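You operate a simulated robot arm through the tools that you are given. There is no shell and no other tool. Be economical: measure what you need, move in short steps, check, and stop when the job is done.

Carry out the task below with a simulated robot arm. There is one attempt and no reset: what you move stays moved.

## Task
Switch on, key in the firing card's programme, switch off, padlock the switch.
Fine: in that order; lid left shut and latched.

The check looks at the end state, three seconds after you hand in, the way a careful person would. Anything else that was tipped, shoved, dropped, spilled or broken makes it a failure. A push-on lid holds only when it is set on centred and level and pressed home; a screw cap is set on level and turned clockwise until tight.

## Robot
A 6-joint arm with a two-finger parallel gripper, fixed in place. Base frame: the origin is at the foot of the arm, x ahead of it, y to its left, z up. Readings come in mm, degrees, newtons and seconds.
Its first joint turns from -66.0 to 66.0 degrees. Payload 2.45 kg.
The TCP is the grasp point between the finger pads, 24 mm short of the fingertips. In the tool frame z runs along the fingers and y along their closing line. The gripper opens to 68 mm. The fingers are 17 mm wide and 10 mm thick; the gripper's body (40 by 70 mm) begins 41 mm behind the TCP.
Orientation is told as [roll, pitch, yaw] about the base's x, y, z axes, in that order, counted from this pose: with the fingers straight down and closing along the base's y, the tool's x points along the base's -x, its y along +y and its z along -z.

## Interface
- The arm moves only by the tool servo_tool. Its argument "steps" is text: rows parted by semicolons, each of 6 numbers parted by spaces: the shift along the base's x, y, z in units of 25 mm (1.0 is 25 mm), then the turn, a rotation vector about the base's x, y, z in units of 5 degrees (1.0 is 5 degrees). In form: tx ty tz rx ry rz; .... A call has 1 to 10 rows; each row shifts and turns the commanded pose from where the row before left it. "jaw" is the opening in per cent of the stroke, from 0 (shut) to 100 (fully open), set as the call begins (left out, the last holds). A call with a number of a shift or a turn outside -1 to 1 is refused whole. Each row takes 0.2 s and may step no farther than 50 mm and 8.6 degrees from the row before; otherwise, or with a gripper value out of range, the whole call is refused. A pose out of reach is approached as far as the arm can. The call stops where the force on the tool passes 40 N (or 10 N more than at its start, if that is more) or the arm is blocked; 0.2 s more then pass. The fingers move at their own pace (about 108 mm/s each) and stop on an object; they squeeze with about 21 N. The grip force told is the motor's: it shows also when the fingers shut on nothing. Time passes only in rows, and 0.2 s behind the last, so rows that do not move let the fingers close. It gives the time, the measured TCP pose, the force on the tool (base axes), the opening and the grip force at its end, in the units of the frame above (readings bear some noise).
- Cameras (640 x 400 px; columns grow to the right, rows downward): "scene" is fixed at [143.9, 402.9, 1454.1]; the picture's right is [-0.92, -0.39, 0.00], its down [-0.26, 0.62, -0.74] and it looks along [0.29, -0.68, -0.67] (base axes); focal length 214 px, centre (320, 200). "wrist" rides on the gripper at [-32, 0, -39] in the tool frame; the picture's right is [0.00, -1.00, 0.00], its down [0.97, 0.00, -0.24] and it looks along [0.24, 0.00, 0.97] (tool axes); focal length 218 px, centre (320, 200). There is no depth. A picture from a camera that has moved, and an enlarged one, comes with that camera's place and axes in the base frame and with its lens.
- capture(camera): a new picture of that camera. The clock stands still meanwhile.
- enlarge(camera, box): a new picture of the part [left, top, right, bottom] of that camera's present view, enlarged. The clock stands still meanwhile.
- job_done(): hands the job in; it is judged then, once.

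Work in short steps. Places have to be worked out from the pictures, the camera data and where the tool is seen: move nearer, look again, correct. Check each grasp and each placing, and mend what went wrong. You have 120 turns and 76 pictures in all, those below and enlarged ones among them. Open the gripper and draw the arm clear of the work before you hand the job in, unless the task says otherwise; then end with one line.

The tools are called by a JSON object that holds its "method" and its "body". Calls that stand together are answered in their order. servo_tool: Moves the arm, as the interface text tells. Its arguments: {"type":"object","properties":{"steps":{"type":"string"},"jaw":{"type":"number"}},"required":["steps"]} The other tools are called the same way: capture (camera) takes a picture; enlarge (camera, box) takes an enlarged picture of a part of a camera's view; job_done () hands the job in.

At the start:

```text
t: 0.0
eef_pos: [427.5, 88.9, 1405.7]
tool_rot: [0.2, -0.1, 0.0]
contact_force: [-0.1, -0.3, 0.8]
width: 67.8
grip_force: 0.2
```

scene: 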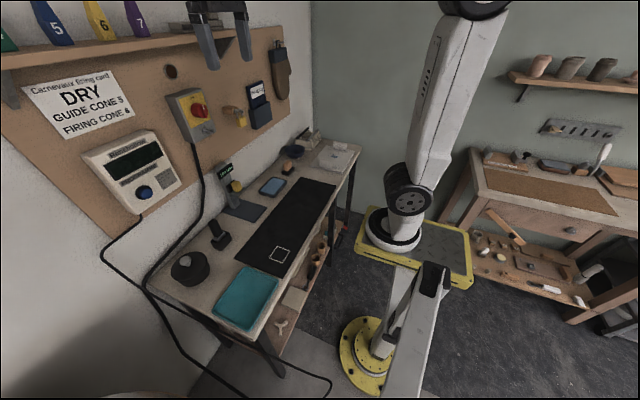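
wrist: 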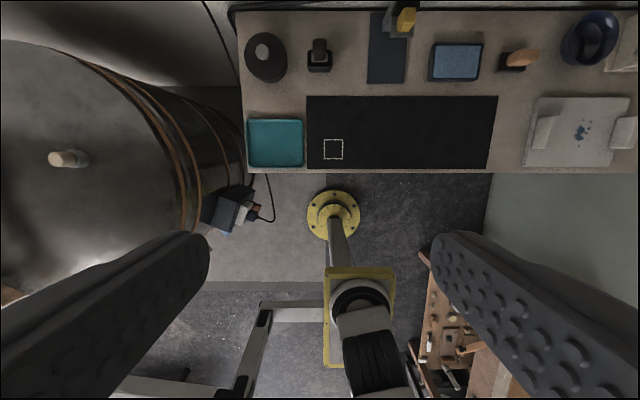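

I'll enlarge the controller/switch area and the firing card first to read what they show.

{"method": "enlarge", "body": {"camera": "scene", "box": [70, 80, 230, 220]}}

{"method": "enlarge", "body": {"camera": "scene", "box": [10, 60, 140, 145]}}

{"method": "enlarge", "body": {"camera": "scene", "box": [160, 60, 300, 220]}}

```text
2.86 times, centred on (150, 150) of scene
camera zoom: at [143.9, 402.9, 1454.1], right [-0.92, -0.39, 0.0], down [-0.26, 0.62, -0.74], along [0.29, -0.68, -0.67], focal length 613 px, centre (806, 343)
```

zoom: 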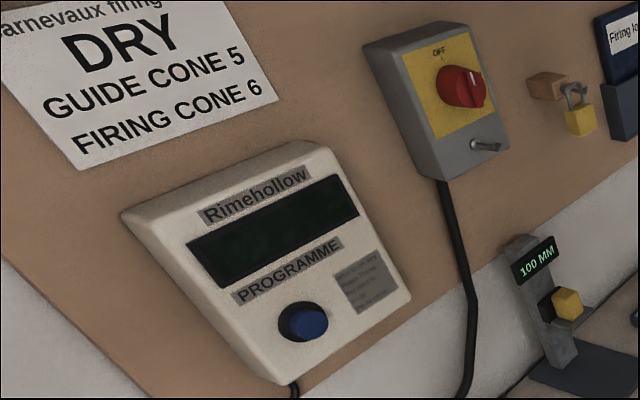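

```text
4.71 times, centred on (75, 102) of scene
camera zoom: at [143.9, 402.9, 1454.1], right [-0.92, -0.39, 0.0], down [-0.26, 0.62, -0.74], along [0.29, -0.68, -0.67], focal length 1009 px, centre (1473, 659)
```

zoom: 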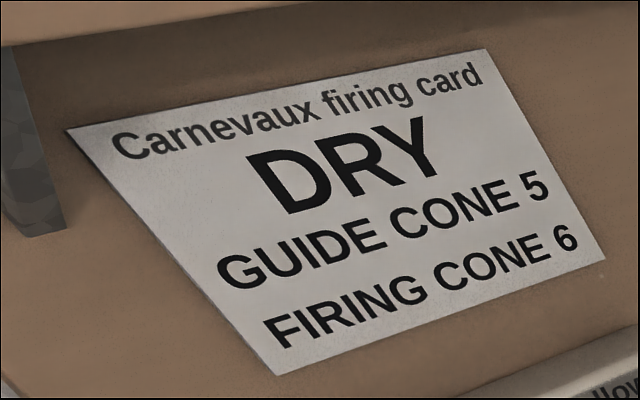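

```text
2.50 times, centred on (230, 140) of scene
camera zoom: at [143.9, 402.9, 1454.1], right [-0.92, -0.39, 0.0], down [-0.26, 0.62, -0.74], along [0.29, -0.68, -0.67], focal length 536 px, centre (545, 350)
```

zoom: 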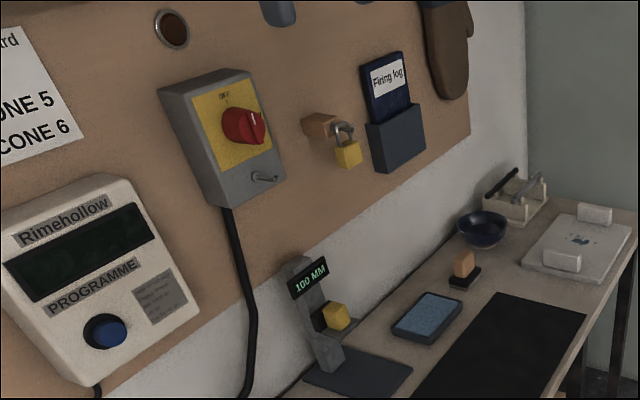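

Reading the small label and the knob details.

{"method": "enlarge", "body": {"camera": "scene", "box": [130, 160, 180, 200]}}

{"method": "enlarge", "body": {"camera": "scene", "box": [160, 80, 260, 150]}}

{"method": "enlarge", "body": {"camera": "wrist", "box": [0, 0, 280, 240]}}

```text
10.00 times, centred on (155, 180) of scene
camera zoom: at [143.9, 402.9, 1454.1], right [-0.92, -0.39, 0.0], down [-0.26, 0.62, -0.74], along [0.29, -0.68, -0.67], focal length 2145 px, centre (1970, 400)
```

zoom: 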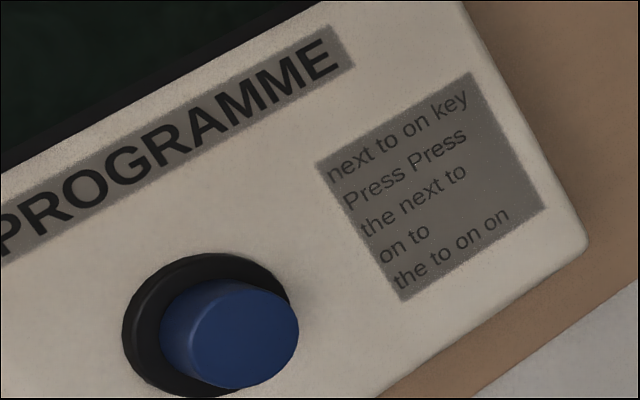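

```text
5.71 times, centred on (210, 115) of scene
camera zoom: at [143.9, 402.9, 1454.1], right [-0.92, -0.39, 0.0], down [-0.26, 0.62, -0.74], along [0.29, -0.68, -0.67], focal length 1226 px, centre (949, 686)
```

zoom: 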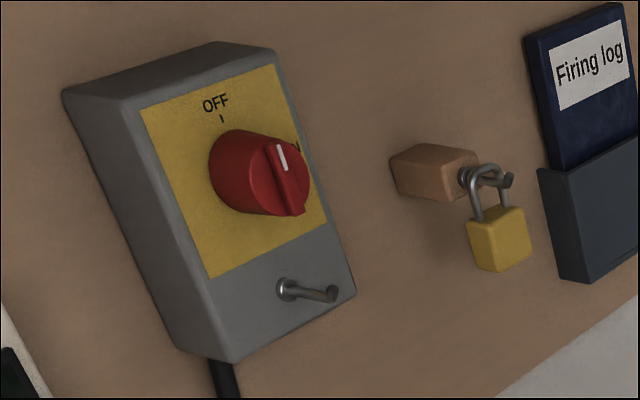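

```text
1.67 times, centred on (140, 120) of wrist
camera zoom: at [458.2, 87.1, 1443.3], right [0.0, -1.0, 0.0], down [-0.97, 0.0, 0.24], along [-0.24, 0.0, -0.97], focal length 364 px, centre (620, 333)
```

zoom: 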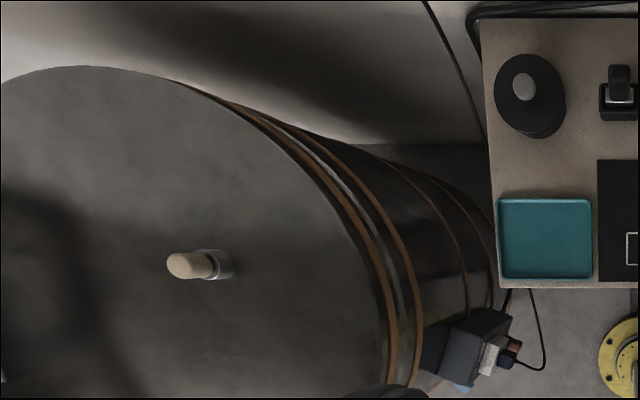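

The panel is at the back wall (x≈600+): I judge the controller button to be near (600,236,1171), the knob near (590,43,1273), its hasp peg near (590,40,1224), and the padlock near (600,-79,1200). I tilt the tool towards horizontal (fingers toward +x), well away from the wall.

{"method": "servo_tool", "body": {"steps": "0 -0.2 0 0 -1 0;0 -0.2 0 0 -1 0;0 -0.2 0 0 -1 0;0 -0.2 0 0 -1 0;0 -0.2 0 0 -1 0;0 -0.2 0 0 -1 0;0 -0.2 0 0 -1 0;0 -0.2 0 0 -1 0;0 -0.2 0 0 -1 0;0 -0.2 0 0 -1 0"}}

{"method": "servo_tool", "body": {"steps": "0 0 -0.5 0 -1 0;0 0 -0.5 0 -1 0;0 0 -0.5 0 -1 0;0 0 -0.5 0 -1 0;0 0 -0.5 0 -1 0;0 0 -0.5 0 -1 0;0 0 -0.5 0 -1 0;0 0 -0.5 0 -1 0"}}

{"method": "capture", "body": {"camera": "wrist"}}

```text
t: 2.2
eef_pos: [507.4, 56.5, 1428.7]
tool_rot: [0.1, -50.2, -0.1]
contact_force: [0.7, -0.3, -0.6]
width: 67.9
grip_force: 0.0
out of reach, approached as far as the arm can: row 5, 6, 7, 8, 9, 10
```

```text
t: 4.0
eef_pos: [542.4, 64.0, 1330.1]
tool_rot: [86.9, -89.4, -87.1]
contact_force: [0.1, 2.0, 1.6]
width: 68.2
grip_force: 0.1
out of reach, approached as far as the arm can: row 1, 2, 3, 4
```

```text
67 pictures are left
camera wrist: at [501.8, 63.2, 1360.1], right [0.0, -1.0, -0.01], down [-0.24, 0.01, -0.97], along [0.97, 0.0, -0.24], focal length 218 px, centre (320, 200)
```

wrist: 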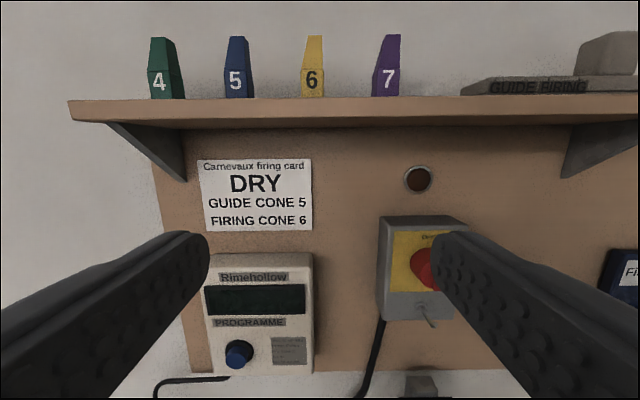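

Triangulating both views, the wall is farther than I thought: button ≈(750,182,1075), knob ≈(695,-40,1240). I move the gripper in front of the knob for a better view.

{"method": "servo_tool", "body": {"steps": "-0.5 -0.9 -0.6 0 0 0;-0.5 -0.9 -0.6 0 0 0;-0.2 -0.9 -0.6 0 0 0;-0.2 -0.9 -0.6 0 0 0;0 0 0 0 0 0"}}

{"method": "capture", "body": {"camera": "wrist"}}

{"method": "capture", "body": {"camera": "scene"}}

```text
t: 5.2
eef_pos: [501.9, 37.9, 1278.5]
tool_rot: [166.5, -90.0, -166.8]
contact_force: [0.4, 0.3, -0.2]
width: 68.1
grip_force: 0.1
out of reach, approached as far as the arm can: row 2, 3, 4
```

```text
66 pictures are left
camera wrist: at [461.8, 37.0, 1309.5], right [0.0, -1.0, 0.0], down [-0.24, 0.0, -0.97], along [0.97, 0.0, -0.24], focal length 218 px, centre (320, 200)
```

wrist: 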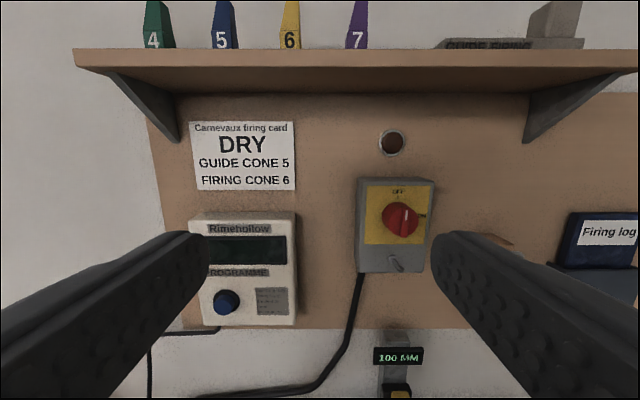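

```text
65 pictures are left
```

scene: 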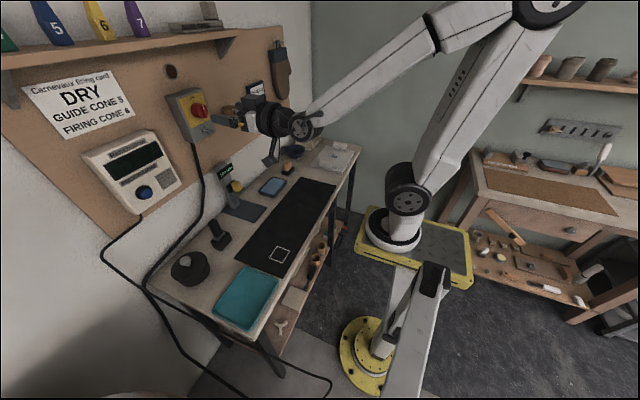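

Refined: knob face ≈(732,-71,1217), button ≈(752,181,1076). I move to face the knob at x≈620 and look closely.

{"method": "servo_tool", "body": {"steps": "0.9 -0.9 -0.5 0 0 0;0.9 -0.9 -0.5 0 0 0;0.9 -0.9 -0.5 0 0 0;0.9 -0.9 -0.5 0 0 0;0 -0.75 -0.45 0 0 0;0 0 0 0 0 0"}}

{"method": "capture", "body": {"camera": "wrist"}}

```text
t: 6.6
eef_pos: [541.4, 52.7, 1245.7]
tool_rot: [-90.9, -90.0, 90.6]
contact_force: [0.9, -0.1, 0.9]
width: 67.8
grip_force: 0.0
out of reach, approached as far as the arm can: row 1, 2, 3, 4, 5
```

```text
64 pictures are left
camera wrist: at [501.8, 52.2, 1276.6], right [0.0, -1.0, 0.0], down [-0.24, 0.0, -0.97], along [0.97, 0.0, -0.24], focal length 218 px, centre (320, 200)
```

wrist: 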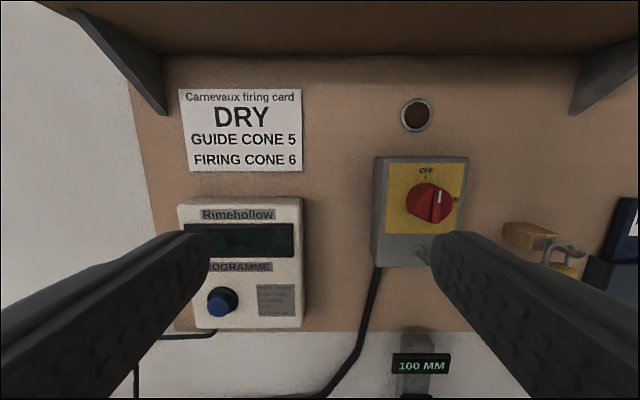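

The arm was held back by reach; I test which direction is limited with single-axis moves.

{"method": "servo_tool", "body": {"steps": "0.8 0 0 0 0 0;0.8 0 0 0 0 0;0 0 0 0 0 0"}}

{"method": "servo_tool", "body": {"steps": "0 -0.8 0 0 0 0;0 -0.8 0 0 0 0;0 0 0 0 0 0"}}

{"method": "servo_tool", "body": {"steps": "0 0 -0.6 0 0 0;0 0 0 0 0 0"}}

```text
t: 7.4
eef_pos: [578.2, 58.9, 1246.4]
tool_rot: [-134.9, -90.0, 134.8]
contact_force: [-0.5, 0.3, -0.5]
width: 67.9
grip_force: 0.0
out of reach, approached as far as the arm can: row 1, 2
```

```text
t: 8.2
eef_pos: [576.8, 59.4, 1249.0]
tool_rot: [-92.3, -90.0, 92.0]
contact_force: [0.1, 0.8, 0.4]
width: 67.9
grip_force: 0.1
out of reach, approached as far as the arm can: row 1, 2
```

```text
t: 8.8
eef_pos: [575.7, 60.5, 1235.0]
tool_rot: [10.5, -90.0, -10.8]
contact_force: [-0.4, 0.5, -1.1]
width: 67.8
grip_force: 0.1
```

−y motion is blocked; I look at the arm's posture.

{"method": "capture", "body": {"camera": "scene"}}

```text
63 pictures are left
```

scene: 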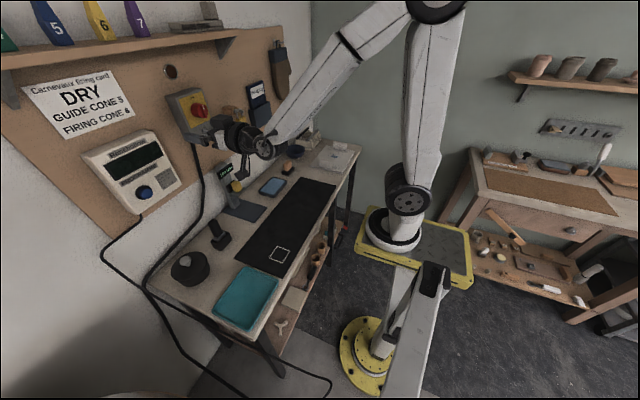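

The arm's wrist posture may be at a limit; I test a yaw of the tool combined with the −y shift.

{"method": "servo_tool", "body": {"steps": "0 -0.3 0 0 0 -1;0 -0.3 0 0 0 -1;0 0 0 0 0 0"}}

{"method": "servo_tool", "body": {"steps": "0 -0.4 0 0 0 0;0 0 0 0 0 0"}}

{"method": "servo_tool", "body": {"steps": "0 0 0 0 1 0;0 0 0 0 1 0;0 -0.4 0 0 0 0;0 0 0 0 0 0"}}

```text
t: 9.6
eef_pos: [575.6, 44.6, 1235.7]
tool_rot: [-162.6, -89.9, 152.8]
contact_force: [0.3, -1.0, -0.4]
width: 68.1
grip_force: 0.1
```

```text
t: 10.2
eef_pos: [574.6, 33.4, 1235.2]
tool_rot: [-164.5, -89.9, 154.5]
contact_force: [-0.5, 0.2, 0.6]
width: 68.0
grip_force: 0.0
```

```text
t: 11.2
eef_pos: [574.9, 23.1, 1232.8]
tool_rot: [-10.0, -80.1, 0.1]
contact_force: [-0.5, 0.0, -0.6]
width: 68.0
grip_force: 0.2
```

That worked; continue in −y and down a little.

{"method": "servo_tool", "body": {"steps": "0 -0.8 0 0 0 0;0 -0.8 0 0 0 0;0 -0.8 -0.3 0 0 0;0 -0.8 -0.3 0 0 0;0 -0.5 0 0 0 0;0 0 0 0 0 0"}}

{"method": "servo_tool", "body": {"steps": "0 0 0 0 -1 0;0 0 0 0 -1 0;0 0 0 0 0 1;0 0 0 0 0 1;0 0 0 0 0 0"}}

{"method": "capture", "body": {"camera": "wrist"}}

```text
t: 12.6
eef_pos: [575.6, -37.3, 1229.4]
tool_rot: [-10.5, -79.9, 0.2]
contact_force: [0.5, 0.2, 0.1]
width: 67.9
grip_force: 0.0
out of reach, approached as far as the arm can: row 4, 5
```

```text
t: 13.8
eef_pos: [562.9, 56.1, 1224.2]
tool_rot: [-11.4, -89.9, 10.6]
contact_force: [-0.3, 0.0, 0.3]
width: 68.0
grip_force: 0.1
out of reach, approached as far as the arm can: row 1, 2, 3, 4
```

```text
62 pictures are left
camera wrist: at [524.0, 56.0, 1254.3], right [-0.01, -1.0, 0.0], down [-0.24, 0.0, -0.97], along [0.97, -0.01, -0.24], focal length 218 px, centre (320, 200)
```

wrist: 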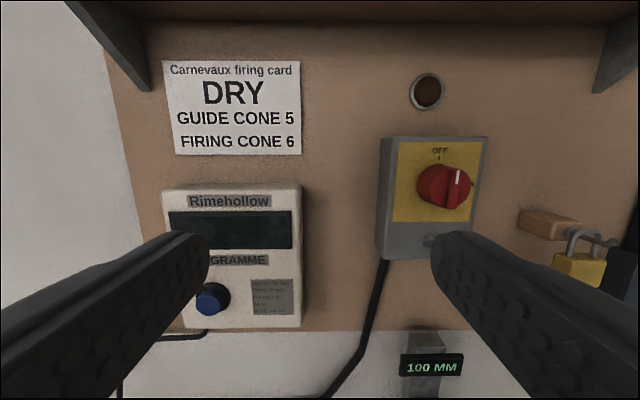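

The limit couples yaw and y (yaw must stay about 6° below the bearing from the base). So I'll approach the knob with the tool yawed −15°: yaw first, then move.

{"method": "servo_tool", "body": {"steps": "0 0 0 0 0 -1;0 0 0 0 0 -1;0 0 0 0 0 -1;0.5 -0.8 0 0 0 0;0.5 -0.8 0 0 0 0;0.5 -0.8 0 0 0 0;0.5 -0.8 0 0 0 0;0.5 -0.8 0 0 0 0;0 0 0 0 0 0"}}

{"method": "capture", "body": {"camera": "wrist"}}

```text
t: 15.8
eef_pos: [625.9, -44.2, 1223.7]
tool_rot: [-164.7, -89.9, 149.9]
contact_force: [0.7, 1.1, 0.1]
width: 68.2
grip_force: 0.1
```

```text
61 pictures are left
camera wrist: at [587.5, -34.4, 1254.8], right [-0.26, -0.97, 0.0], down [-0.23, 0.06, -0.97], along [0.94, -0.25, -0.24], focal length 218 px, centre (320, 200)
```

wrist: 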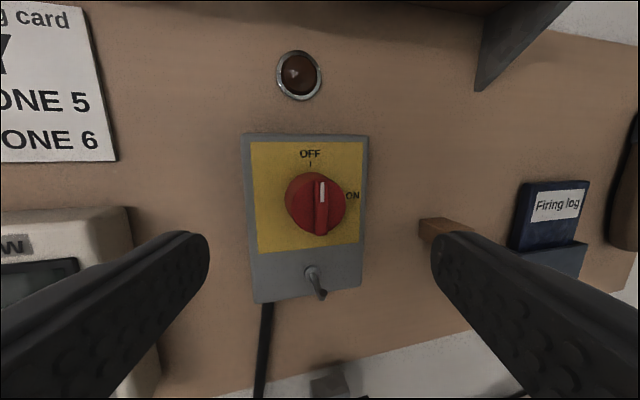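

Knob is at OFF with bar vertical, ON 90° clockwise. I put the bar at ≈(732,-73,1214); I approach partway with jaws at 34 mm and recheck.

{"method": "servo_tool", "body": {"steps": "0.7 -0.18 -0.13 0 0 0;0.7 -0.18 -0.13 0 0 0;0.7 -0.18 -0.13 0 0 0;0.5 -0.1 0 0 0 0;0 0 0 0 0 0", "jaw": 45}}

{"method": "capture", "body": {"camera": "wrist"}}

{"method": "enlarge", "body": {"camera": "scene", "box": [160, 70, 280, 150]}}

```text
t: 17.0
eef_pos: [690.9, -61.2, 1213.6]
tool_rot: [-165.7, -89.9, 150.8]
contact_force: [0.2, -0.7, -0.6]
width: 30.7
grip_force: 0.1
```

```text
60 pictures are left
camera wrist: at [652.4, -51.5, 1245.7], right [-0.26, -0.97, 0.0], down [-0.23, 0.06, -0.97], along [0.94, -0.25, -0.24], focal length 218 px, centre (320, 200)
```

wrist: 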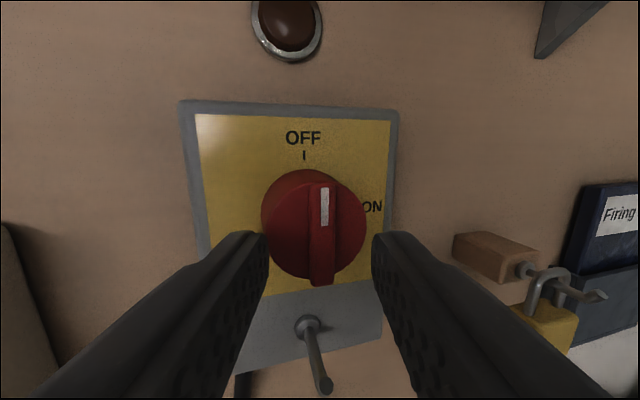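

```text
5.00 times, centred on (220, 110) of scene
camera zoom: at [143.9, 402.9, 1454.1], right [-0.92, -0.39, 0.0], down [-0.26, 0.62, -0.74], along [0.29, -0.68, -0.67], focal length 1072 px, centre (820, 650)
```

zoom: 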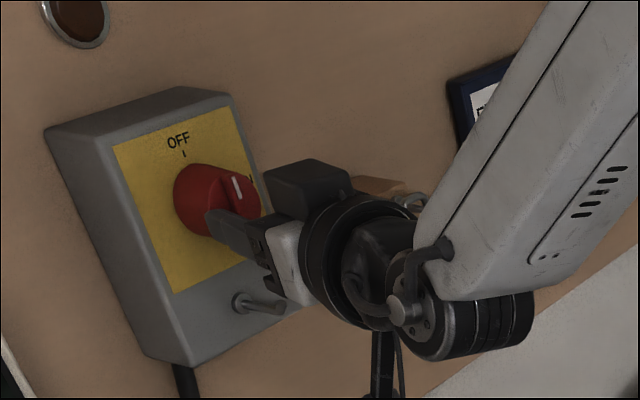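

Fingers straddle the bar, centred. I move in 24 mm and close gently.

{"method": "servo_tool", "body": {"steps": "0.5 -0.13 0 0 0 0;0.46 -0.12 0 0 0 0;0 0 0 0 0 0"}}

{"method": "capture", "body": {"camera": "wrist"}}

```text
t: 17.4
eef_pos: [697.8, -60.6, 1215.5]
tool_rot: [-138.3, -89.9, 123.7]
contact_force: [-35.7, 6.0, 6.8]
width: 28.3
grip_force: 0.1
stopped in row 2: the force on the tool passed its limit (the readings are from after the stop); the commanded pose is now the measured one
```

```text
58 pictures are left
camera wrist: at [659.4, -51.6, 1246.0], right [-0.25, -0.97, 0.0], down [-0.23, 0.06, -0.97], along [0.94, -0.25, -0.24], focal length 218 px, centre (320, 200)
```

wrist: 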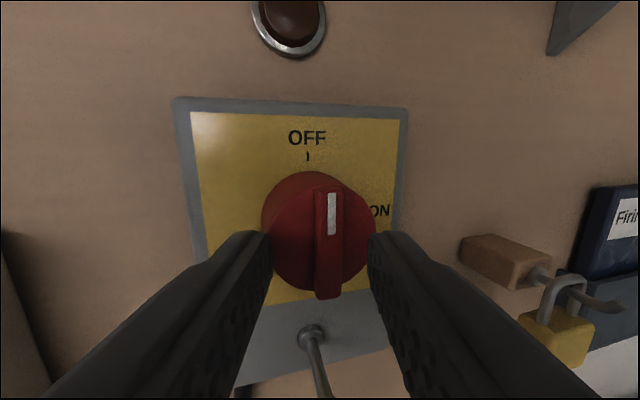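

Left fingertip met the knob disc at x≈724. I back off 2 mm, shift 3 mm toward the bar, and close.

{"method": "servo_tool", "body": {"steps": "-0.08 -0.1 -0.06 0 0 0;0 0 0 0 0 0;0 0 0 0 0 0"}}

{"method": "servo_tool", "body": {"steps": "0 0 0 0 0 0;0 0 0 0 0 0", "jaw": 10}}

{"method": "capture", "body": {"camera": "wrist"}}

```text
t: 18.2
eef_pos: [696.9, -62.7, 1214.0]
tool_rot: [-158.7, -89.8, 144.0]
contact_force: [-33.3, 11.9, 14.9]
width: 32.9
grip_force: 1.4
```

```text
t: 18.8
eef_pos: [697.5, -61.1, 1213.7]
tool_rot: [-74.7, -89.7, 60.2]
contact_force: [-17.5, 24.7, 10.5]
width: 22.9
grip_force: 10.0
```

```text
57 pictures are left
camera wrist: at [659.6, -51.6, 1243.9], right [-0.25, -0.97, 0.0], down [-0.23, 0.06, -0.97], along [0.94, -0.24, -0.24], focal length 218 px, centre (320, 200)
```

wrist: 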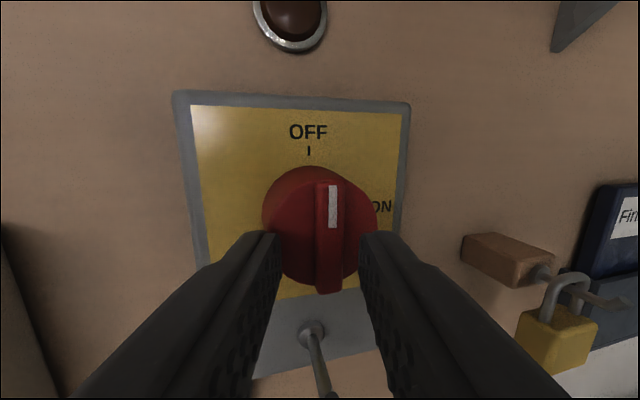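

Contact load persists and the jaws hang on the disc; I open a bit, back off ~7 mm and shift toward the bar centre before closing.

{"method": "servo_tool", "body": {"steps": "-0.3 0 0 0 0 0;0 -0.12 0 0 0 0;0 0 0 0 0 0", "jaw": 40}}

{"method": "servo_tool", "body": {"steps": "0 0 0 0 0 0;0 0 0 0 0 0;0 0 0 0 0 0", "jaw": 5}}

{"method": "capture", "body": {"camera": "wrist"}}

```text
t: 19.6
eef_pos: [691.7, -68.2, 1212.1]
tool_rot: [-26.5, -89.8, 11.6]
contact_force: [-0.4, -0.6, -0.1]
width: 27.3
grip_force: 0.0
```

```text
t: 20.4
eef_pos: [692.4, -67.2, 1212.4]
tool_rot: [-41.0, -90.0, 26.3]
contact_force: [0.3, -0.1, 0.1]
width: 3.6
grip_force: 0.0
```

```text
56 pictures are left
camera wrist: at [652.9, -57.5, 1243.8], right [-0.26, -0.97, 0.0], down [-0.23, 0.06, -0.97], along [0.94, -0.25, -0.24], focal length 218 px, centre (320, 200)
```

wrist: 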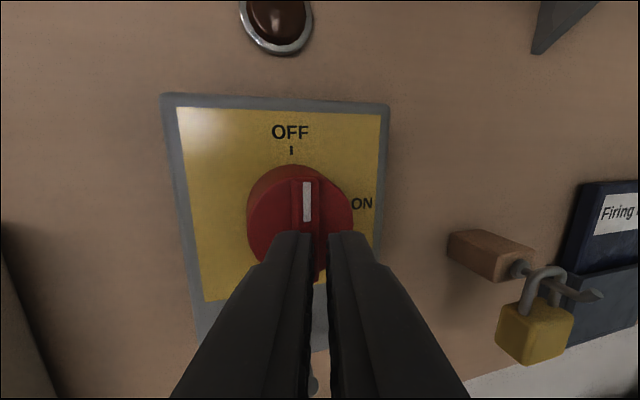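

The jaws shut freely in front of the bar at tip x≈715. I probe forward with closed fingers to find the bar's front face.

{"method": "servo_tool", "body": {"steps": "0 -0.1 0 0 0 0;0.08 0 0 0 0 0;0.08 0 0 0 0 0;0.08 0 0 0 0 0;0.08 0 0 0 0 0;0.08 0 0 0 0 0", "jaw": 0}}

{"method": "enlarge", "body": {"camera": "wrist", "box": [230, 140, 390, 260]}}

```text
t: 21.4
eef_pos: [693.6, -67.8, 1213.1]
tool_rot: [-38.0, -89.9, 22.9]
contact_force: [-28.0, 3.5, 4.4]
width: 0.0
grip_force: 21.2
stopped in row 4: the force on the tool passed its limit (the readings are from after the stop); the commanded pose is now the measured one
```

```text
3.33 times, centred on (310, 200) of wrist
camera zoom: at [655.4, -59.1, 1244.0], right [-0.26, -0.97, 0.0], down [-0.23, 0.06, -0.97], along [0.94, -0.25, -0.24], focal length 728 px, centre (353, 200)
```

zoom: 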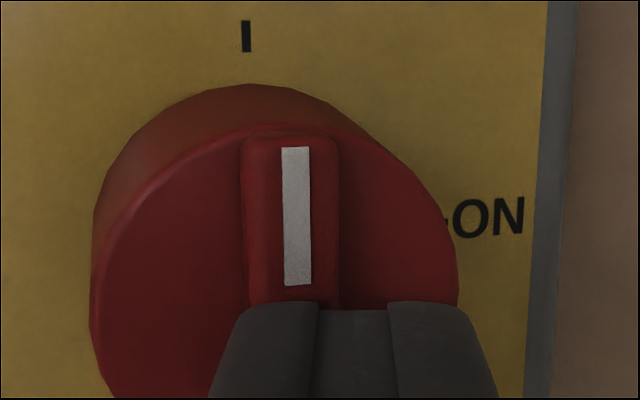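

Bar front is at x≈719, disc face ≈724, knob centre ≈(y −70, z 1215), bar 36×9 mm. With the yawed tool the best way is to push the bar's lower half leftwards with the closed fingers (clockwise turn). I place the closed fingertips to the right of the lower half.

{"method": "servo_tool", "body": {"steps": "-0.5 0 0 0 0 0;0 -0.48 -0.3 0 0 0;0.4 0 0 0 0 0;0.26 0 0 0 0 0;0 0 0 0 0 0"}}

{"method": "capture", "body": {"camera": "wrist"}}

```text
t: 22.4
eef_pos: [694.0, -70.5, 1207.9]
tool_rot: [-20.0, -89.9, 4.8]
contact_force: [-34.1, 4.0, 5.9]
width: 0.1
grip_force: 20.7
out of reach, approached as far as the arm can: row 2
stopped in row 4: the force on the tool passed its limit (the readings are from after the stop); the commanded pose is now the measured one
```

```text
54 pictures are left
camera wrist: at [655.5, -60.7, 1239.0], right [-0.26, -0.96, 0.0], down [-0.24, 0.06, -0.97], along [0.94, -0.25, -0.24], focal length 218 px, centre (320, 200)
```

wrist: 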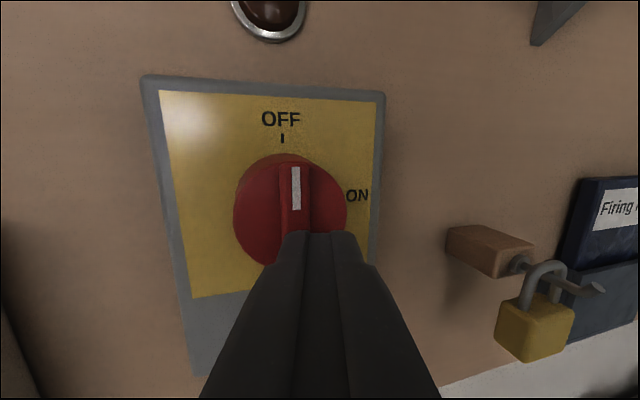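

The yaw limit stopped the sideways shift; I back off, add 10° yaw, then redo the placement.

{"method": "servo_tool", "body": {"steps": "-0.6 0 0 0 0 0;0 0 0 0 0 -1;0 0 0 0 0 -1;0 -0.16 -0.1 0 0 0;0 0 0 0 0 0"}}

{"method": "capture", "body": {"camera": "wrist"}}

```text
t: 23.6
eef_pos: [681.0, -74.5, 1203.8]
tool_rot: [-13.0, -89.6, -12.3]
contact_force: [-0.6, 0.1, 0.0]
width: 0.0
grip_force: 21.1
```

```text
53 pictures are left
camera wrist: at [644.7, -58.7, 1236.0], right [-0.43, -0.9, 0.0], down [-0.22, 0.1, -0.97], along [0.88, -0.41, -0.25], focal length 218 px, centre (320, 200)
```

wrist: 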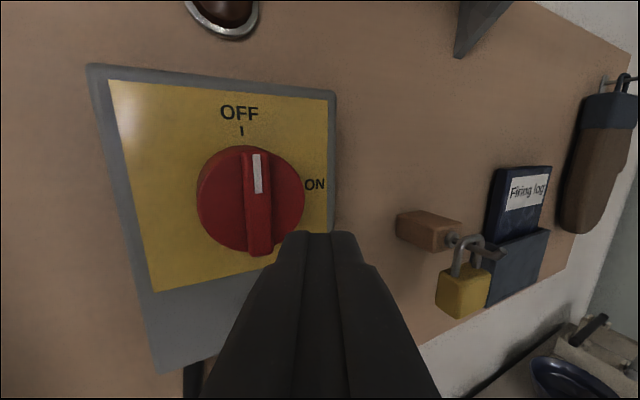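

Knob centre confirmed (−70, 1216). Advance 16 mm so the left tip corner sits beside the bar near the disc.

{"method": "servo_tool", "body": {"steps": "0.34 0 0 0 0 0;0.3 0 0 0 0 0;0 0 0 0 0 0"}}

{"method": "enlarge", "body": {"camera": "wrist", "box": [160, 100, 360, 260]}}

```text
t: 24.4
eef_pos: [696.6, -73.9, 1203.2]
tool_rot: [-10.8, -89.6, -14.3]
contact_force: [-1.7, -0.8, -0.5]
width: 0.0
grip_force: 20.9
```

```text
2.50 times, centred on (260, 180) of wrist
camera zoom: at [660.7, -58.2, 1234.7], right [-0.43, -0.9, 0.0], down [-0.22, 0.1, -0.97], along [0.88, -0.41, -0.25], focal length 546 px, centre (470, 250)
```

zoom: 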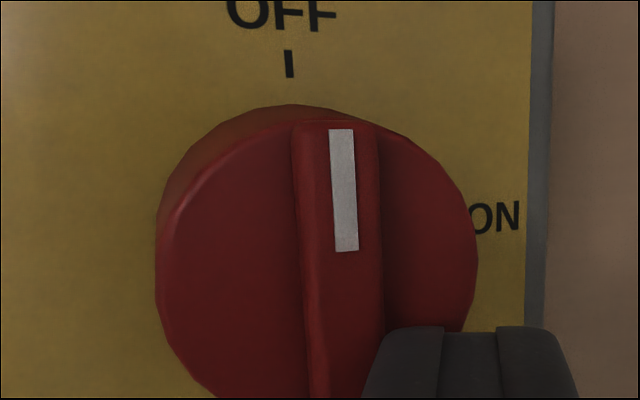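

No contact, tip beside the bar. I drop ~7 mm for a longer lever, then sweep along an arc left and up to turn the knob clockwise.

{"method": "servo_tool", "body": {"steps": "0 0 -0.27 0 0 0;0 0.12 0 0 0 0;0 0.12 0 0 0 0;0 0.11 0.03 0 0 0;0 0.1 0.05 0 0 0;0 0.07 0.08 0 0 0;0 0.07 0.1 0 0 0;0 0.02 0.06 0 0 0;0 0 0 0 0 0"}}

{"method": "capture", "body": {"camera": "wrist"}}

```text
t: 26.4
eef_pos: [695.5, -59.9, 1204.6]
tool_rot: [-11.8, -89.5, -13.4]
contact_force: [-3.3, -2.0, -7.6]
width: 0.2
grip_force: 20.6
```

```text
51 pictures are left
camera wrist: at [660.3, -42.6, 1235.6], right [-0.43, -0.9, 0.0], down [-0.23, 0.1, -0.97], along [0.88, -0.41, -0.25], focal length 218 px, centre (320, 200)
```

wrist: 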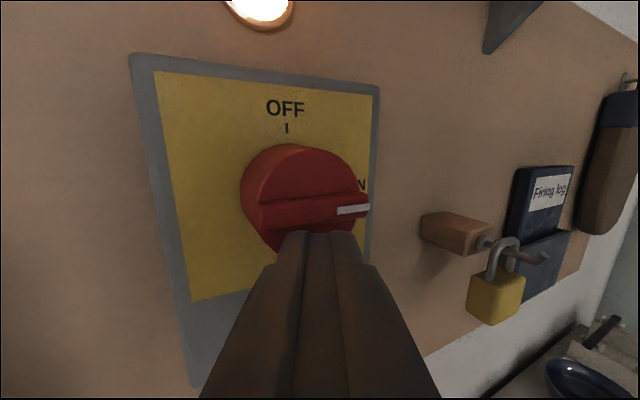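

The knob is at ON and the pilot lamp is lit. I retract and move toward the controller, and read its display.

{"method": "servo_tool", "body": {"steps": "-0.1 0 -0.2 0 0 0;-0.9 0 0 0 0 0;-0.9 0.3 0 0 0 0;-0.9 1 -0.2 0 0 1;0 1 -0.3 0 0 1;0 1 -0.3 0 0 1;0 1 -0.3 0 0 1;0 1 -0.3 0 0 1;0 1 -0.3 0 0 0;0 0 0 0 0 0"}}

{"method": "capture", "body": {"camera": "wrist"}}

```text
t: 28.6
eef_pos: [628.5, 102.9, 1157.4]
tool_rot: [-13.3, -89.7, 13.3]
contact_force: [-0.3, -0.9, -0.6]
width: 0.1
grip_force: 20.9
out of reach, approached as far as the arm can: row 8
```

```text
50 pictures are left
camera wrist: at [588.7, 103.0, 1188.4], right [0.0, -1.0, 0.0], down [-0.25, 0.0, -0.97], along [0.97, 0.0, -0.25], focal length 218 px, centre (320, 200)
```

wrist: 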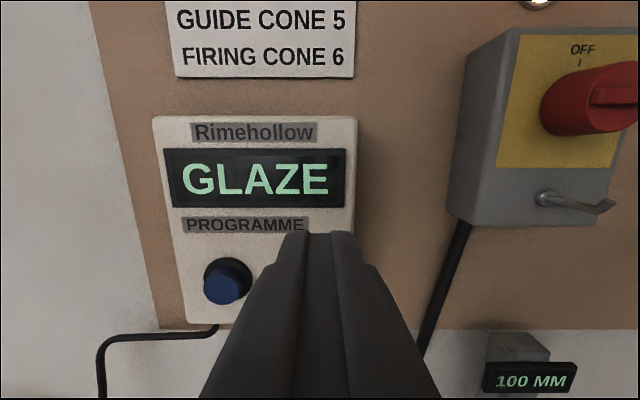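

Display shows GLAZE; the blue button steps programmes. I line up with the button at ≈(750,183,1073).

{"method": "servo_tool", "body": {"steps": "0.2 0.8 -0.84 0 0 0;0.2 0.8 -0.84 0 0 0;0.3 0.8 -0.84 0 0 0;0.3 0.8 -0.84 0 0 0;0.6 0 0 0 0 0;0 0 0 0 0 0"}}

{"method": "capture", "body": {"camera": "wrist"}}

{"method": "enlarge", "body": {"camera": "scene", "box": [70, 110, 230, 230]}}

```text
t: 30.0
eef_pos: [667.1, 181.5, 1075.0]
tool_rot: [-14.7, -89.8, 14.4]
contact_force: [0.4, 0.0, 0.4]
width: 0.3
grip_force: 21.0
```

```text
49 pictures are left
camera wrist: at [628.3, 181.8, 1105.5], right [0.0, -1.0, 0.0], down [-0.25, 0.0, -0.97], along [0.97, 0.0, -0.25], focal length 218 px, centre (320, 200)
```

wrist: 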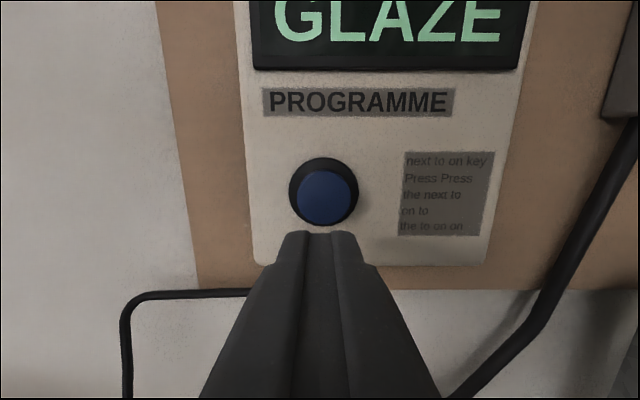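

```text
3.33 times, centred on (150, 170) of scene
camera zoom: at [143.9, 402.9, 1454.1], right [-0.92, -0.39, 0.0], down [-0.26, 0.62, -0.74], along [0.29, -0.68, -0.67], focal length 715 px, centre (887, 300)
```

zoom: 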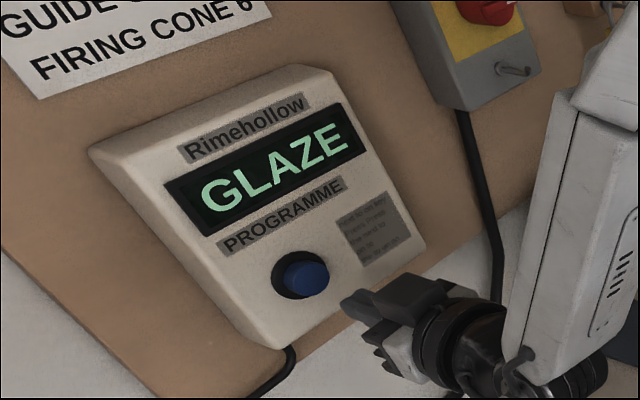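

Nearly aligned. I approach to ~5 mm short of the button.

{"method": "servo_tool", "body": {"steps": "0.7 -0.12 0 0 0 0;0.7 0 0 0 0 0;0.6 0 0 0 0 0;0 0 0 0 0 0"}}

{"method": "capture", "body": {"camera": "wrist"}}

```text
t: 31.0
eef_pos: [716.5, 180.1, 1075.1]
tool_rot: [-14.2, -89.7, 13.9]
contact_force: [-1.9, -0.7, 2.2]
width: 0.0
grip_force: 20.6
```

```text
47 pictures are left
camera wrist: at [676.7, 179.1, 1106.1], right [0.0, -1.0, 0.0], down [-0.25, 0.0, -0.97], along [0.97, 0.0, -0.25], focal length 218 px, centre (320, 200)
```

wrist: 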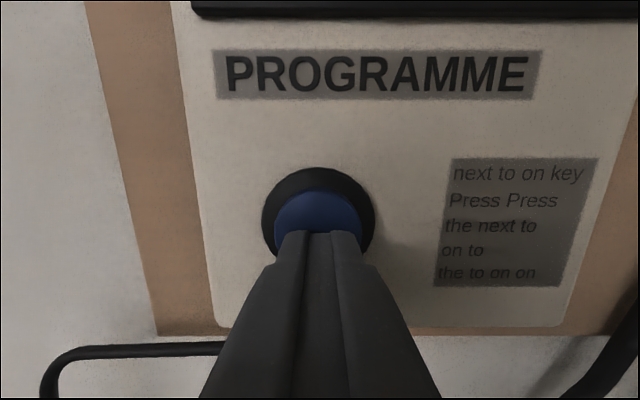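

Just at contact. Press in 1 mm steps up to 5 mm and then check the display.

{"method": "servo_tool", "body": {"steps": "0.06 0 0 0 0 0;0.06 0 0 0 0 0;0.06 0 0 0 0 0"}}

{"method": "enlarge", "body": {"camera": "scene", "box": [90, 120, 190, 220]}}

```text
t: 31.8
eef_pos: [719.1, 180.4, 1073.8]
tool_rot: [-11.1, -89.6, 10.9]
contact_force: [-12.5, -5.7, 2.2]
width: 0.2
grip_force: 20.8
```

```text
4.00 times, centred on (140, 170) of scene
camera zoom: at [143.5, 402.7, 1454.2], right [-0.92, -0.39, 0.0], down [-0.26, 0.62, -0.74], along [0.29, -0.68, -0.67], focal length 858 px, centre (1040, 320)
```

zoom: 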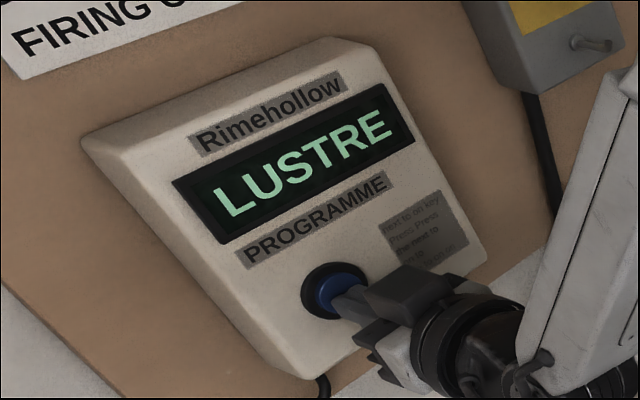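

It stepped to LUSTRE. Release fully and press again.

{"method": "servo_tool", "body": {"steps": "-0.3 0 0 0 0 0;0 0 0 0 0 0;0.2 0 0 0 0 0;0.1 0 0 0 0 0;0 0 0 0 0 0"}}

{"method": "enlarge", "body": {"camera": "scene", "box": [90, 120, 190, 220]}}

```text
t: 33.0
eef_pos: [719.4, 180.2, 1076.3]
tool_rot: [-17.9, -89.6, 17.9]
contact_force: [-13.5, 1.6, 1.2]
width: 0.0
grip_force: 21.2
```

```text
4.00 times, centred on (140, 170) of scene
camera zoom: at [143.5, 403.0, 1454.1], right [-0.92, -0.39, 0.0], down [-0.26, 0.62, -0.74], along [0.29, -0.68, -0.67], focal length 858 px, centre (1040, 320)
```

zoom: 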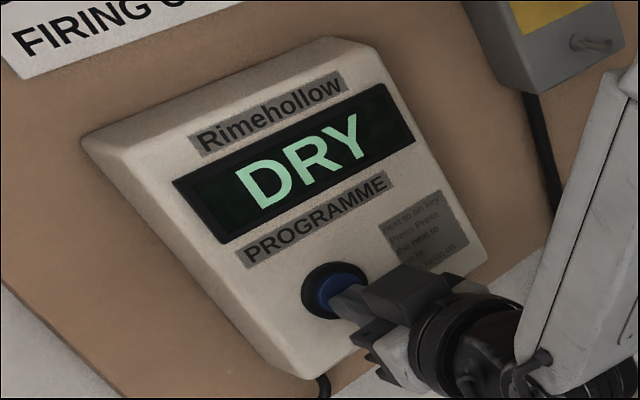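

Display shows DRY. I retract and verify it holds, then start back toward the knob.

{"method": "servo_tool", "body": {"steps": "-0.8 0 0 0 0 0;-0.8 0 0 0 0 0;-0.8 0 0 0 0 0;-0.8 0 0 0 0 -1;0 -0.8 0.6 0 0 -1;0 -0.8 0.6 0 0 -1;0 -0.8 0.6 0 0 -1;0 -0.8 0.6 0 0 -1;0 -0.8 0.6 0 0 0;0 0 0 0 0 0"}}

{"method": "servo_tool", "body": {"steps": "0 -1 0.6 0 0 0;0 -1 0.6 0 0 0;0 -1 0.6 0 0 0;0 -1 0 0 0 0;0 -1 0 0 0 0;0 -1 0 0 0 0;0 0 0 0 0 0"}}

{"method": "capture", "body": {"camera": "wrist"}}

{"method": "capture", "body": {"camera": "scene"}}

```text
t: 35.2
eef_pos: [640.8, 80.3, 1149.5]
tool_rot: [-14.7, -89.6, -10.5]
contact_force: [-0.6, -1.4, -0.2]
width: 0.0
grip_force: 20.4
```

```text
t: 36.8
eef_pos: [640.1, -67.9, 1196.1]
tool_rot: [-10.9, -89.7, -14.1]
contact_force: [-0.3, 0.5, -0.2]
width: 0.0
grip_force: 20.9
```

```text
44 pictures are left
camera wrist: at [604.5, -52.5, 1225.9], right [-0.43, -0.91, 0.0], down [-0.22, 0.1, -0.97], along [0.88, -0.41, -0.25], focal length 218 px, centre (320, 200)
```

wrist: 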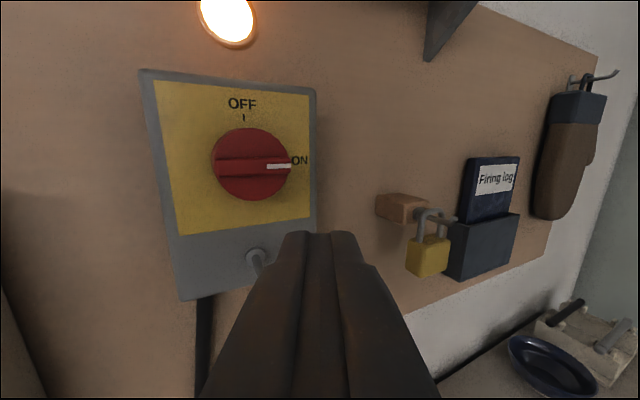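

```text
43 pictures are left
```

scene: 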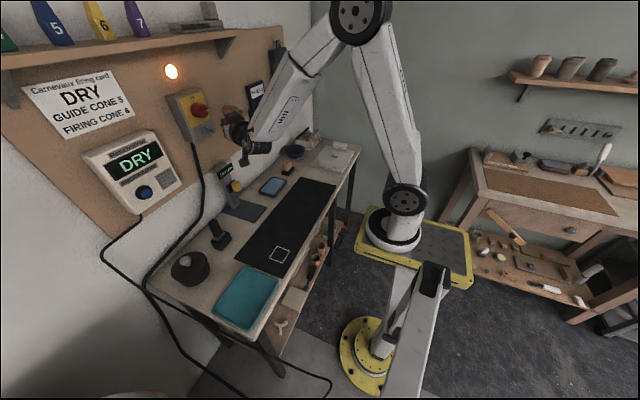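

DRY is shown and held. Now I go in below the bar's right arm (TCP ≈(696,−79,1199)).

{"method": "servo_tool", "body": {"steps": "0.5 -0.44 0.12 0 0 0;0.8 0 0 0 0 0;0.5 0 0 0 0 0;0.45 0 0 0 0 0;0 0 0 0 0 0"}}

{"method": "capture", "body": {"camera": "wrist"}}

```text
t: 38.0
eef_pos: [694.1, -81.4, 1198.3]
tool_rot: [-11.8, -89.7, -13.4]
contact_force: [-0.3, 0.6, -0.4]
width: 0.3
grip_force: 20.9
```

```text
42 pictures are left
camera wrist: at [658.2, -65.9, 1229.7], right [-0.43, -0.9, 0.0], down [-0.22, 0.1, -0.97], along [0.88, -0.41, -0.25], focal length 218 px, centre (320, 200)
```

wrist: 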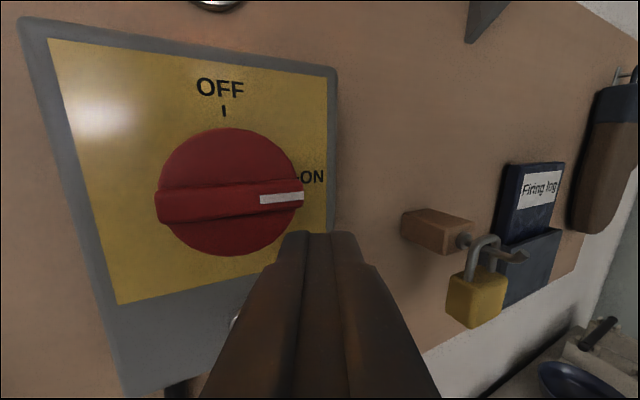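

Aligned; sweep up and then left along the arc to turn the knob counter-clockwise to OFF.

{"method": "servo_tool", "body": {"steps": "0.08 0.08 0 0 0 0;0 0 0.2 0 0 0;0 0 0.11 0 0 0;0 0 0.11 0 0 0;0 0.04 0.1 0 0 0;0 0.05 0.11 0 0 0;0 0.09 0.07 0 0 0;0 0.09 0.07 0 0 0;0 0.07 0.02 0 0 0;0 0 0 0 0 0"}}

{"method": "capture", "body": {"camera": "wrist"}}

```text
t: 40.2
eef_pos: [697.6, -74.0, 1216.4]
tool_rot: [2.4, -89.4, -28.0]
contact_force: [-12.4, -23.0, -8.0]
width: 0.3
grip_force: 21.0
```

```text
41 pictures are left
camera wrist: at [662.2, -58.2, 1247.5], right [-0.43, -0.9, 0.0], down [-0.22, 0.11, -0.97], along [0.87, -0.42, -0.25], focal length 218 px, centre (320, 200)
```

wrist: 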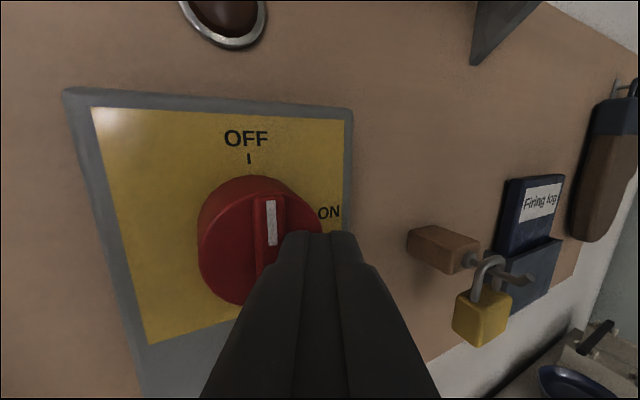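

Knob is back at OFF, lamp dark. I back away and move to view the padlock.

{"method": "servo_tool", "body": {"steps": "0 -0.12 0 0 0 0;-0.8 0 0 0 0 0;-0.8 0 0 0 0 0;-0.8 0 0 0 0 0;0 -0.8 -0.4 0 0 0;0 -0.8 -0.4 0 0 0;0 -0.8 -0.4 0 0 0;0 0 0 0 0 0", "jaw": 100}}

{"method": "capture", "body": {"camera": "wrist"}}

{"method": "enlarge", "body": {"camera": "scene", "box": [160, 80, 300, 190]}}

```text
t: 40.6
eef_pos: [691.7, -84.6, 1216.2]
tool_rot: [34.0, -89.4, -60.8]
contact_force: [-47.4, -24.7, 4.5]
width: 23.0
grip_force: 0.1
stopped in row 2: the force on the tool passed its limit (the readings are from after the stop); the commanded pose is now the measured one
```

```text
40 pictures are left
camera wrist: at [656.8, -68.3, 1247.3], right [-0.45, -0.89, -0.01], down [-0.22, 0.12, -0.97], along [0.86, -0.44, -0.25], focal length 218 px, centre (320, 200)
```

wrist: 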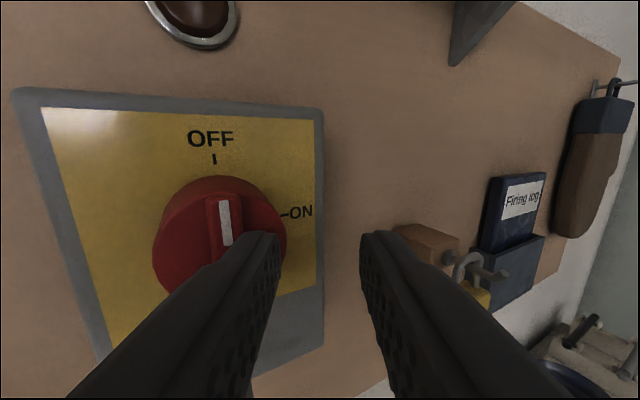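

```text
3.64 times, centred on (230, 135) of scene
camera zoom: at [142.0, 402.0, 1454.6], right [-0.92, -0.39, 0.0], down [-0.26, 0.62, -0.74], along [0.29, -0.68, -0.67], focal length 780 px, centre (647, 436)
```

zoom: 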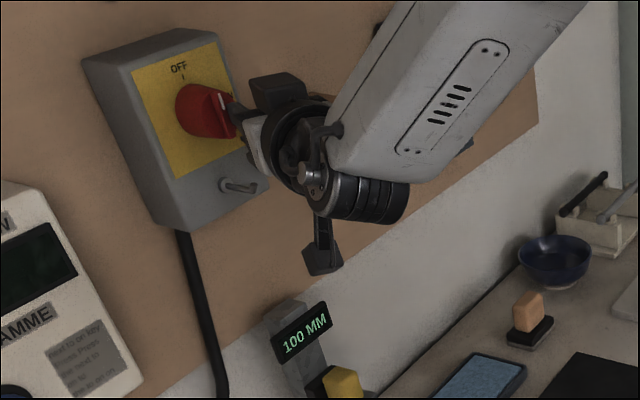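

I opened too soon and the left finger bore on the bar (still OFF). I narrow the jaws and retract straight.

{"method": "servo_tool", "body": {"steps": "-0.1 -0.1 0 0 0 0;-0.8 0 0 0 0 0;-0.8 0 0 0 0 0;-0.6 0 0 0 0 0;0 -0.8 -0.4 0 0 0;0 -0.8 -0.4 0 0 0;0 -0.4 -0.4 0 0 0;0 0 0 0 0 0", "jaw": 20}}

{"method": "capture", "body": {"camera": "wrist"}}

```text
t: 42.4
eef_pos: [637.1, -129.7, 1184.9]
tool_rot: [5.9, -89.4, -31.8]
contact_force: [0.7, -0.4, 0.5]
width: 13.6
grip_force: 0.1
```

```text
38 pictures are left
camera wrist: at [602.0, -114.0, 1215.9], right [-0.44, -0.9, 0.0], down [-0.22, 0.11, -0.97], along [0.87, -0.42, -0.25], focal length 218 px, centre (320, 200)
```

wrist: 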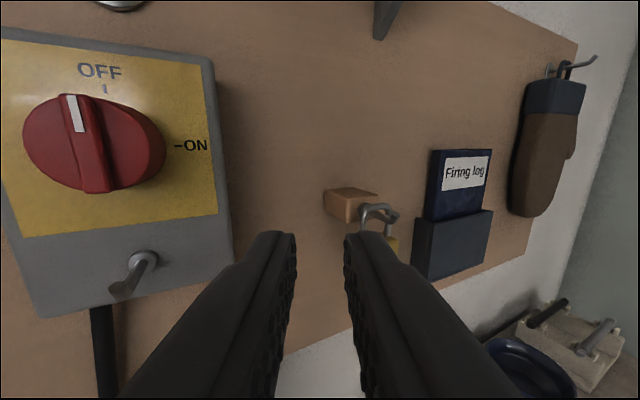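

Rough triangulation puts the padlock shackle at ≈(758,−256,1155). I move over in front of it for a proper look.

{"method": "servo_tool", "body": {"steps": "0 0 0 0 0 -1;0 -0.9 -0.2 0 0 0;0 -0.9 -0.3 0 0 0;0 -0.9 -0.3 0 0 0;-0.2 -0.9 -0.2 0 0 0;0 0 0 0 0 0", "jaw": 100}}

{"method": "capture", "body": {"camera": "wrist"}}

```text
t: 43.8
eef_pos: [635.8, -216.1, 1163.6]
tool_rot: [4.8, -89.3, -36.3]
contact_force: [-0.7, 0.4, 0.3]
width: 68.1
grip_force: 0.1
out of reach, approached as far as the arm can: row 5
```

```text
37 pictures are left
camera wrist: at [602.5, -196.5, 1194.4], right [-0.52, -0.85, 0.0], down [-0.21, 0.13, -0.97], along [0.83, -0.5, -0.25], focal length 218 px, centre (320, 200)
```

wrist: 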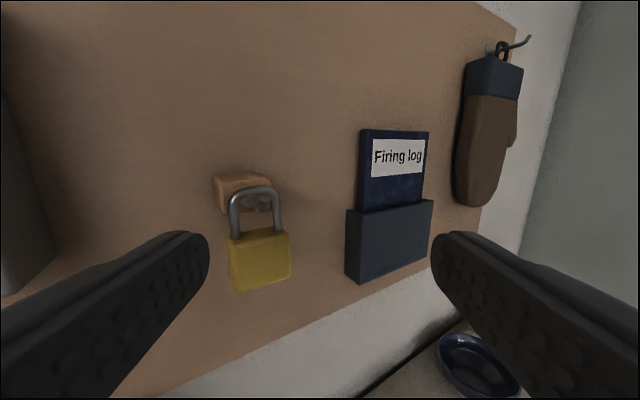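

Padlock: shackle top ≈(723,−226,1169), body ≈35×36 mm centred near (723,−227,1128). I zoom to see the peg and shackle shapes.

{"method": "enlarge", "body": {"camera": "wrist", "box": [190, 150, 320, 310]}}

{"method": "enlarge", "body": {"camera": "scene", "box": [180, 80, 280, 150]}}

```text
2.50 times, centred on (255, 230) of wrist
camera zoom: at [602.5, -196.5, 1194.4], right [-0.52, -0.85, 0.0], down [-0.21, 0.13, -0.97], along [0.83, -0.5, -0.25], focal length 546 px, centre (482, 125)
```

zoom: 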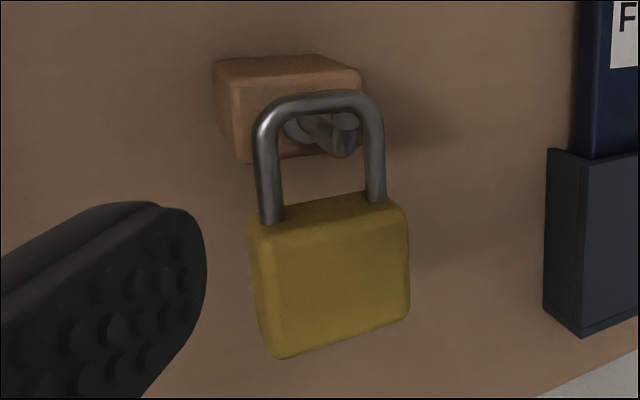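

```text
5.71 times, centred on (230, 115) of scene
camera zoom: at [143.9, 402.9, 1454.1], right [-0.92, -0.39, 0.0], down [-0.26, 0.62, -0.74], along [0.29, -0.68, -0.67], focal length 1226 px, centre (834, 686)
```

zoom: 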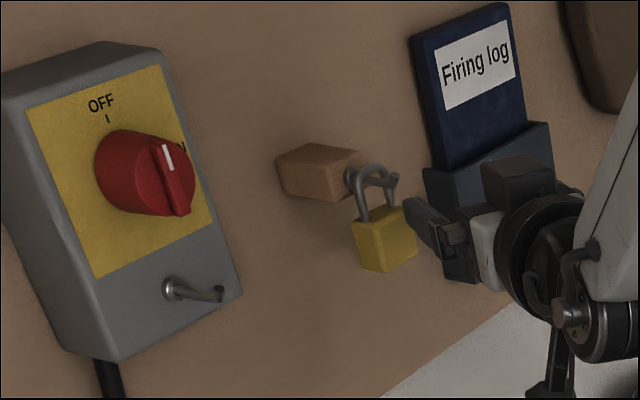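

Tool yaw ≈−31° is too slanted for a square grip on the body. The limit looks like a wrist-branch issue: passing the wrist's straight pose on the other side should allow yaw 0 here. I retract, tip the tool down, and will come up again with yaw 0.

{"method": "servo_tool", "body": {"steps": "-0.8 0.3 0.4 0 0 0;-0.8 0.3 0.4 0 0 0;0 0 0.4 0.515 0.857 0;0 0 0.4 0.515 0.857 0;0 0 0.4 0.515 0.857 0;0 0 0.4 0.515 0.857 0;0 0 0.4 0.515 0.857 0;0 0 0.4 0.515 0.857 0;0 0 0 0.515 0.857 0;0 0 0 0.515 0.857 0"}}

{"method": "servo_tool", "body": {"steps": "0 0 0 0.515 0.857 0;0 0 0 0.515 0.857 0;0 0 0 0.515 0.857 0;0 0 0 0.515 0.857 0;0 0 0 0.515 0.857 0;0 0 0 0.515 0.857 0;0 0 0 0.515 0.857 0;0 0 0 0.515 0.857 0;0 0 0 0.515 0.857 0;0 0 0 0 0 0"}}

```text
t: 46.0
eef_pos: [594.5, -214.6, 1249.1]
tool_rot: [-16.1, -50.5, -14.6]
contact_force: [0.6, 1.3, -1.0]
width: 67.9
grip_force: 0.1
```

```text
t: 48.2
eef_pos: [594.8, -202.3, 1242.0]
tool_rot: [0.2, -4.2, -31.2]
contact_force: [0.6, -0.4, -0.2]
width: 68.2
grip_force: 0.0
```

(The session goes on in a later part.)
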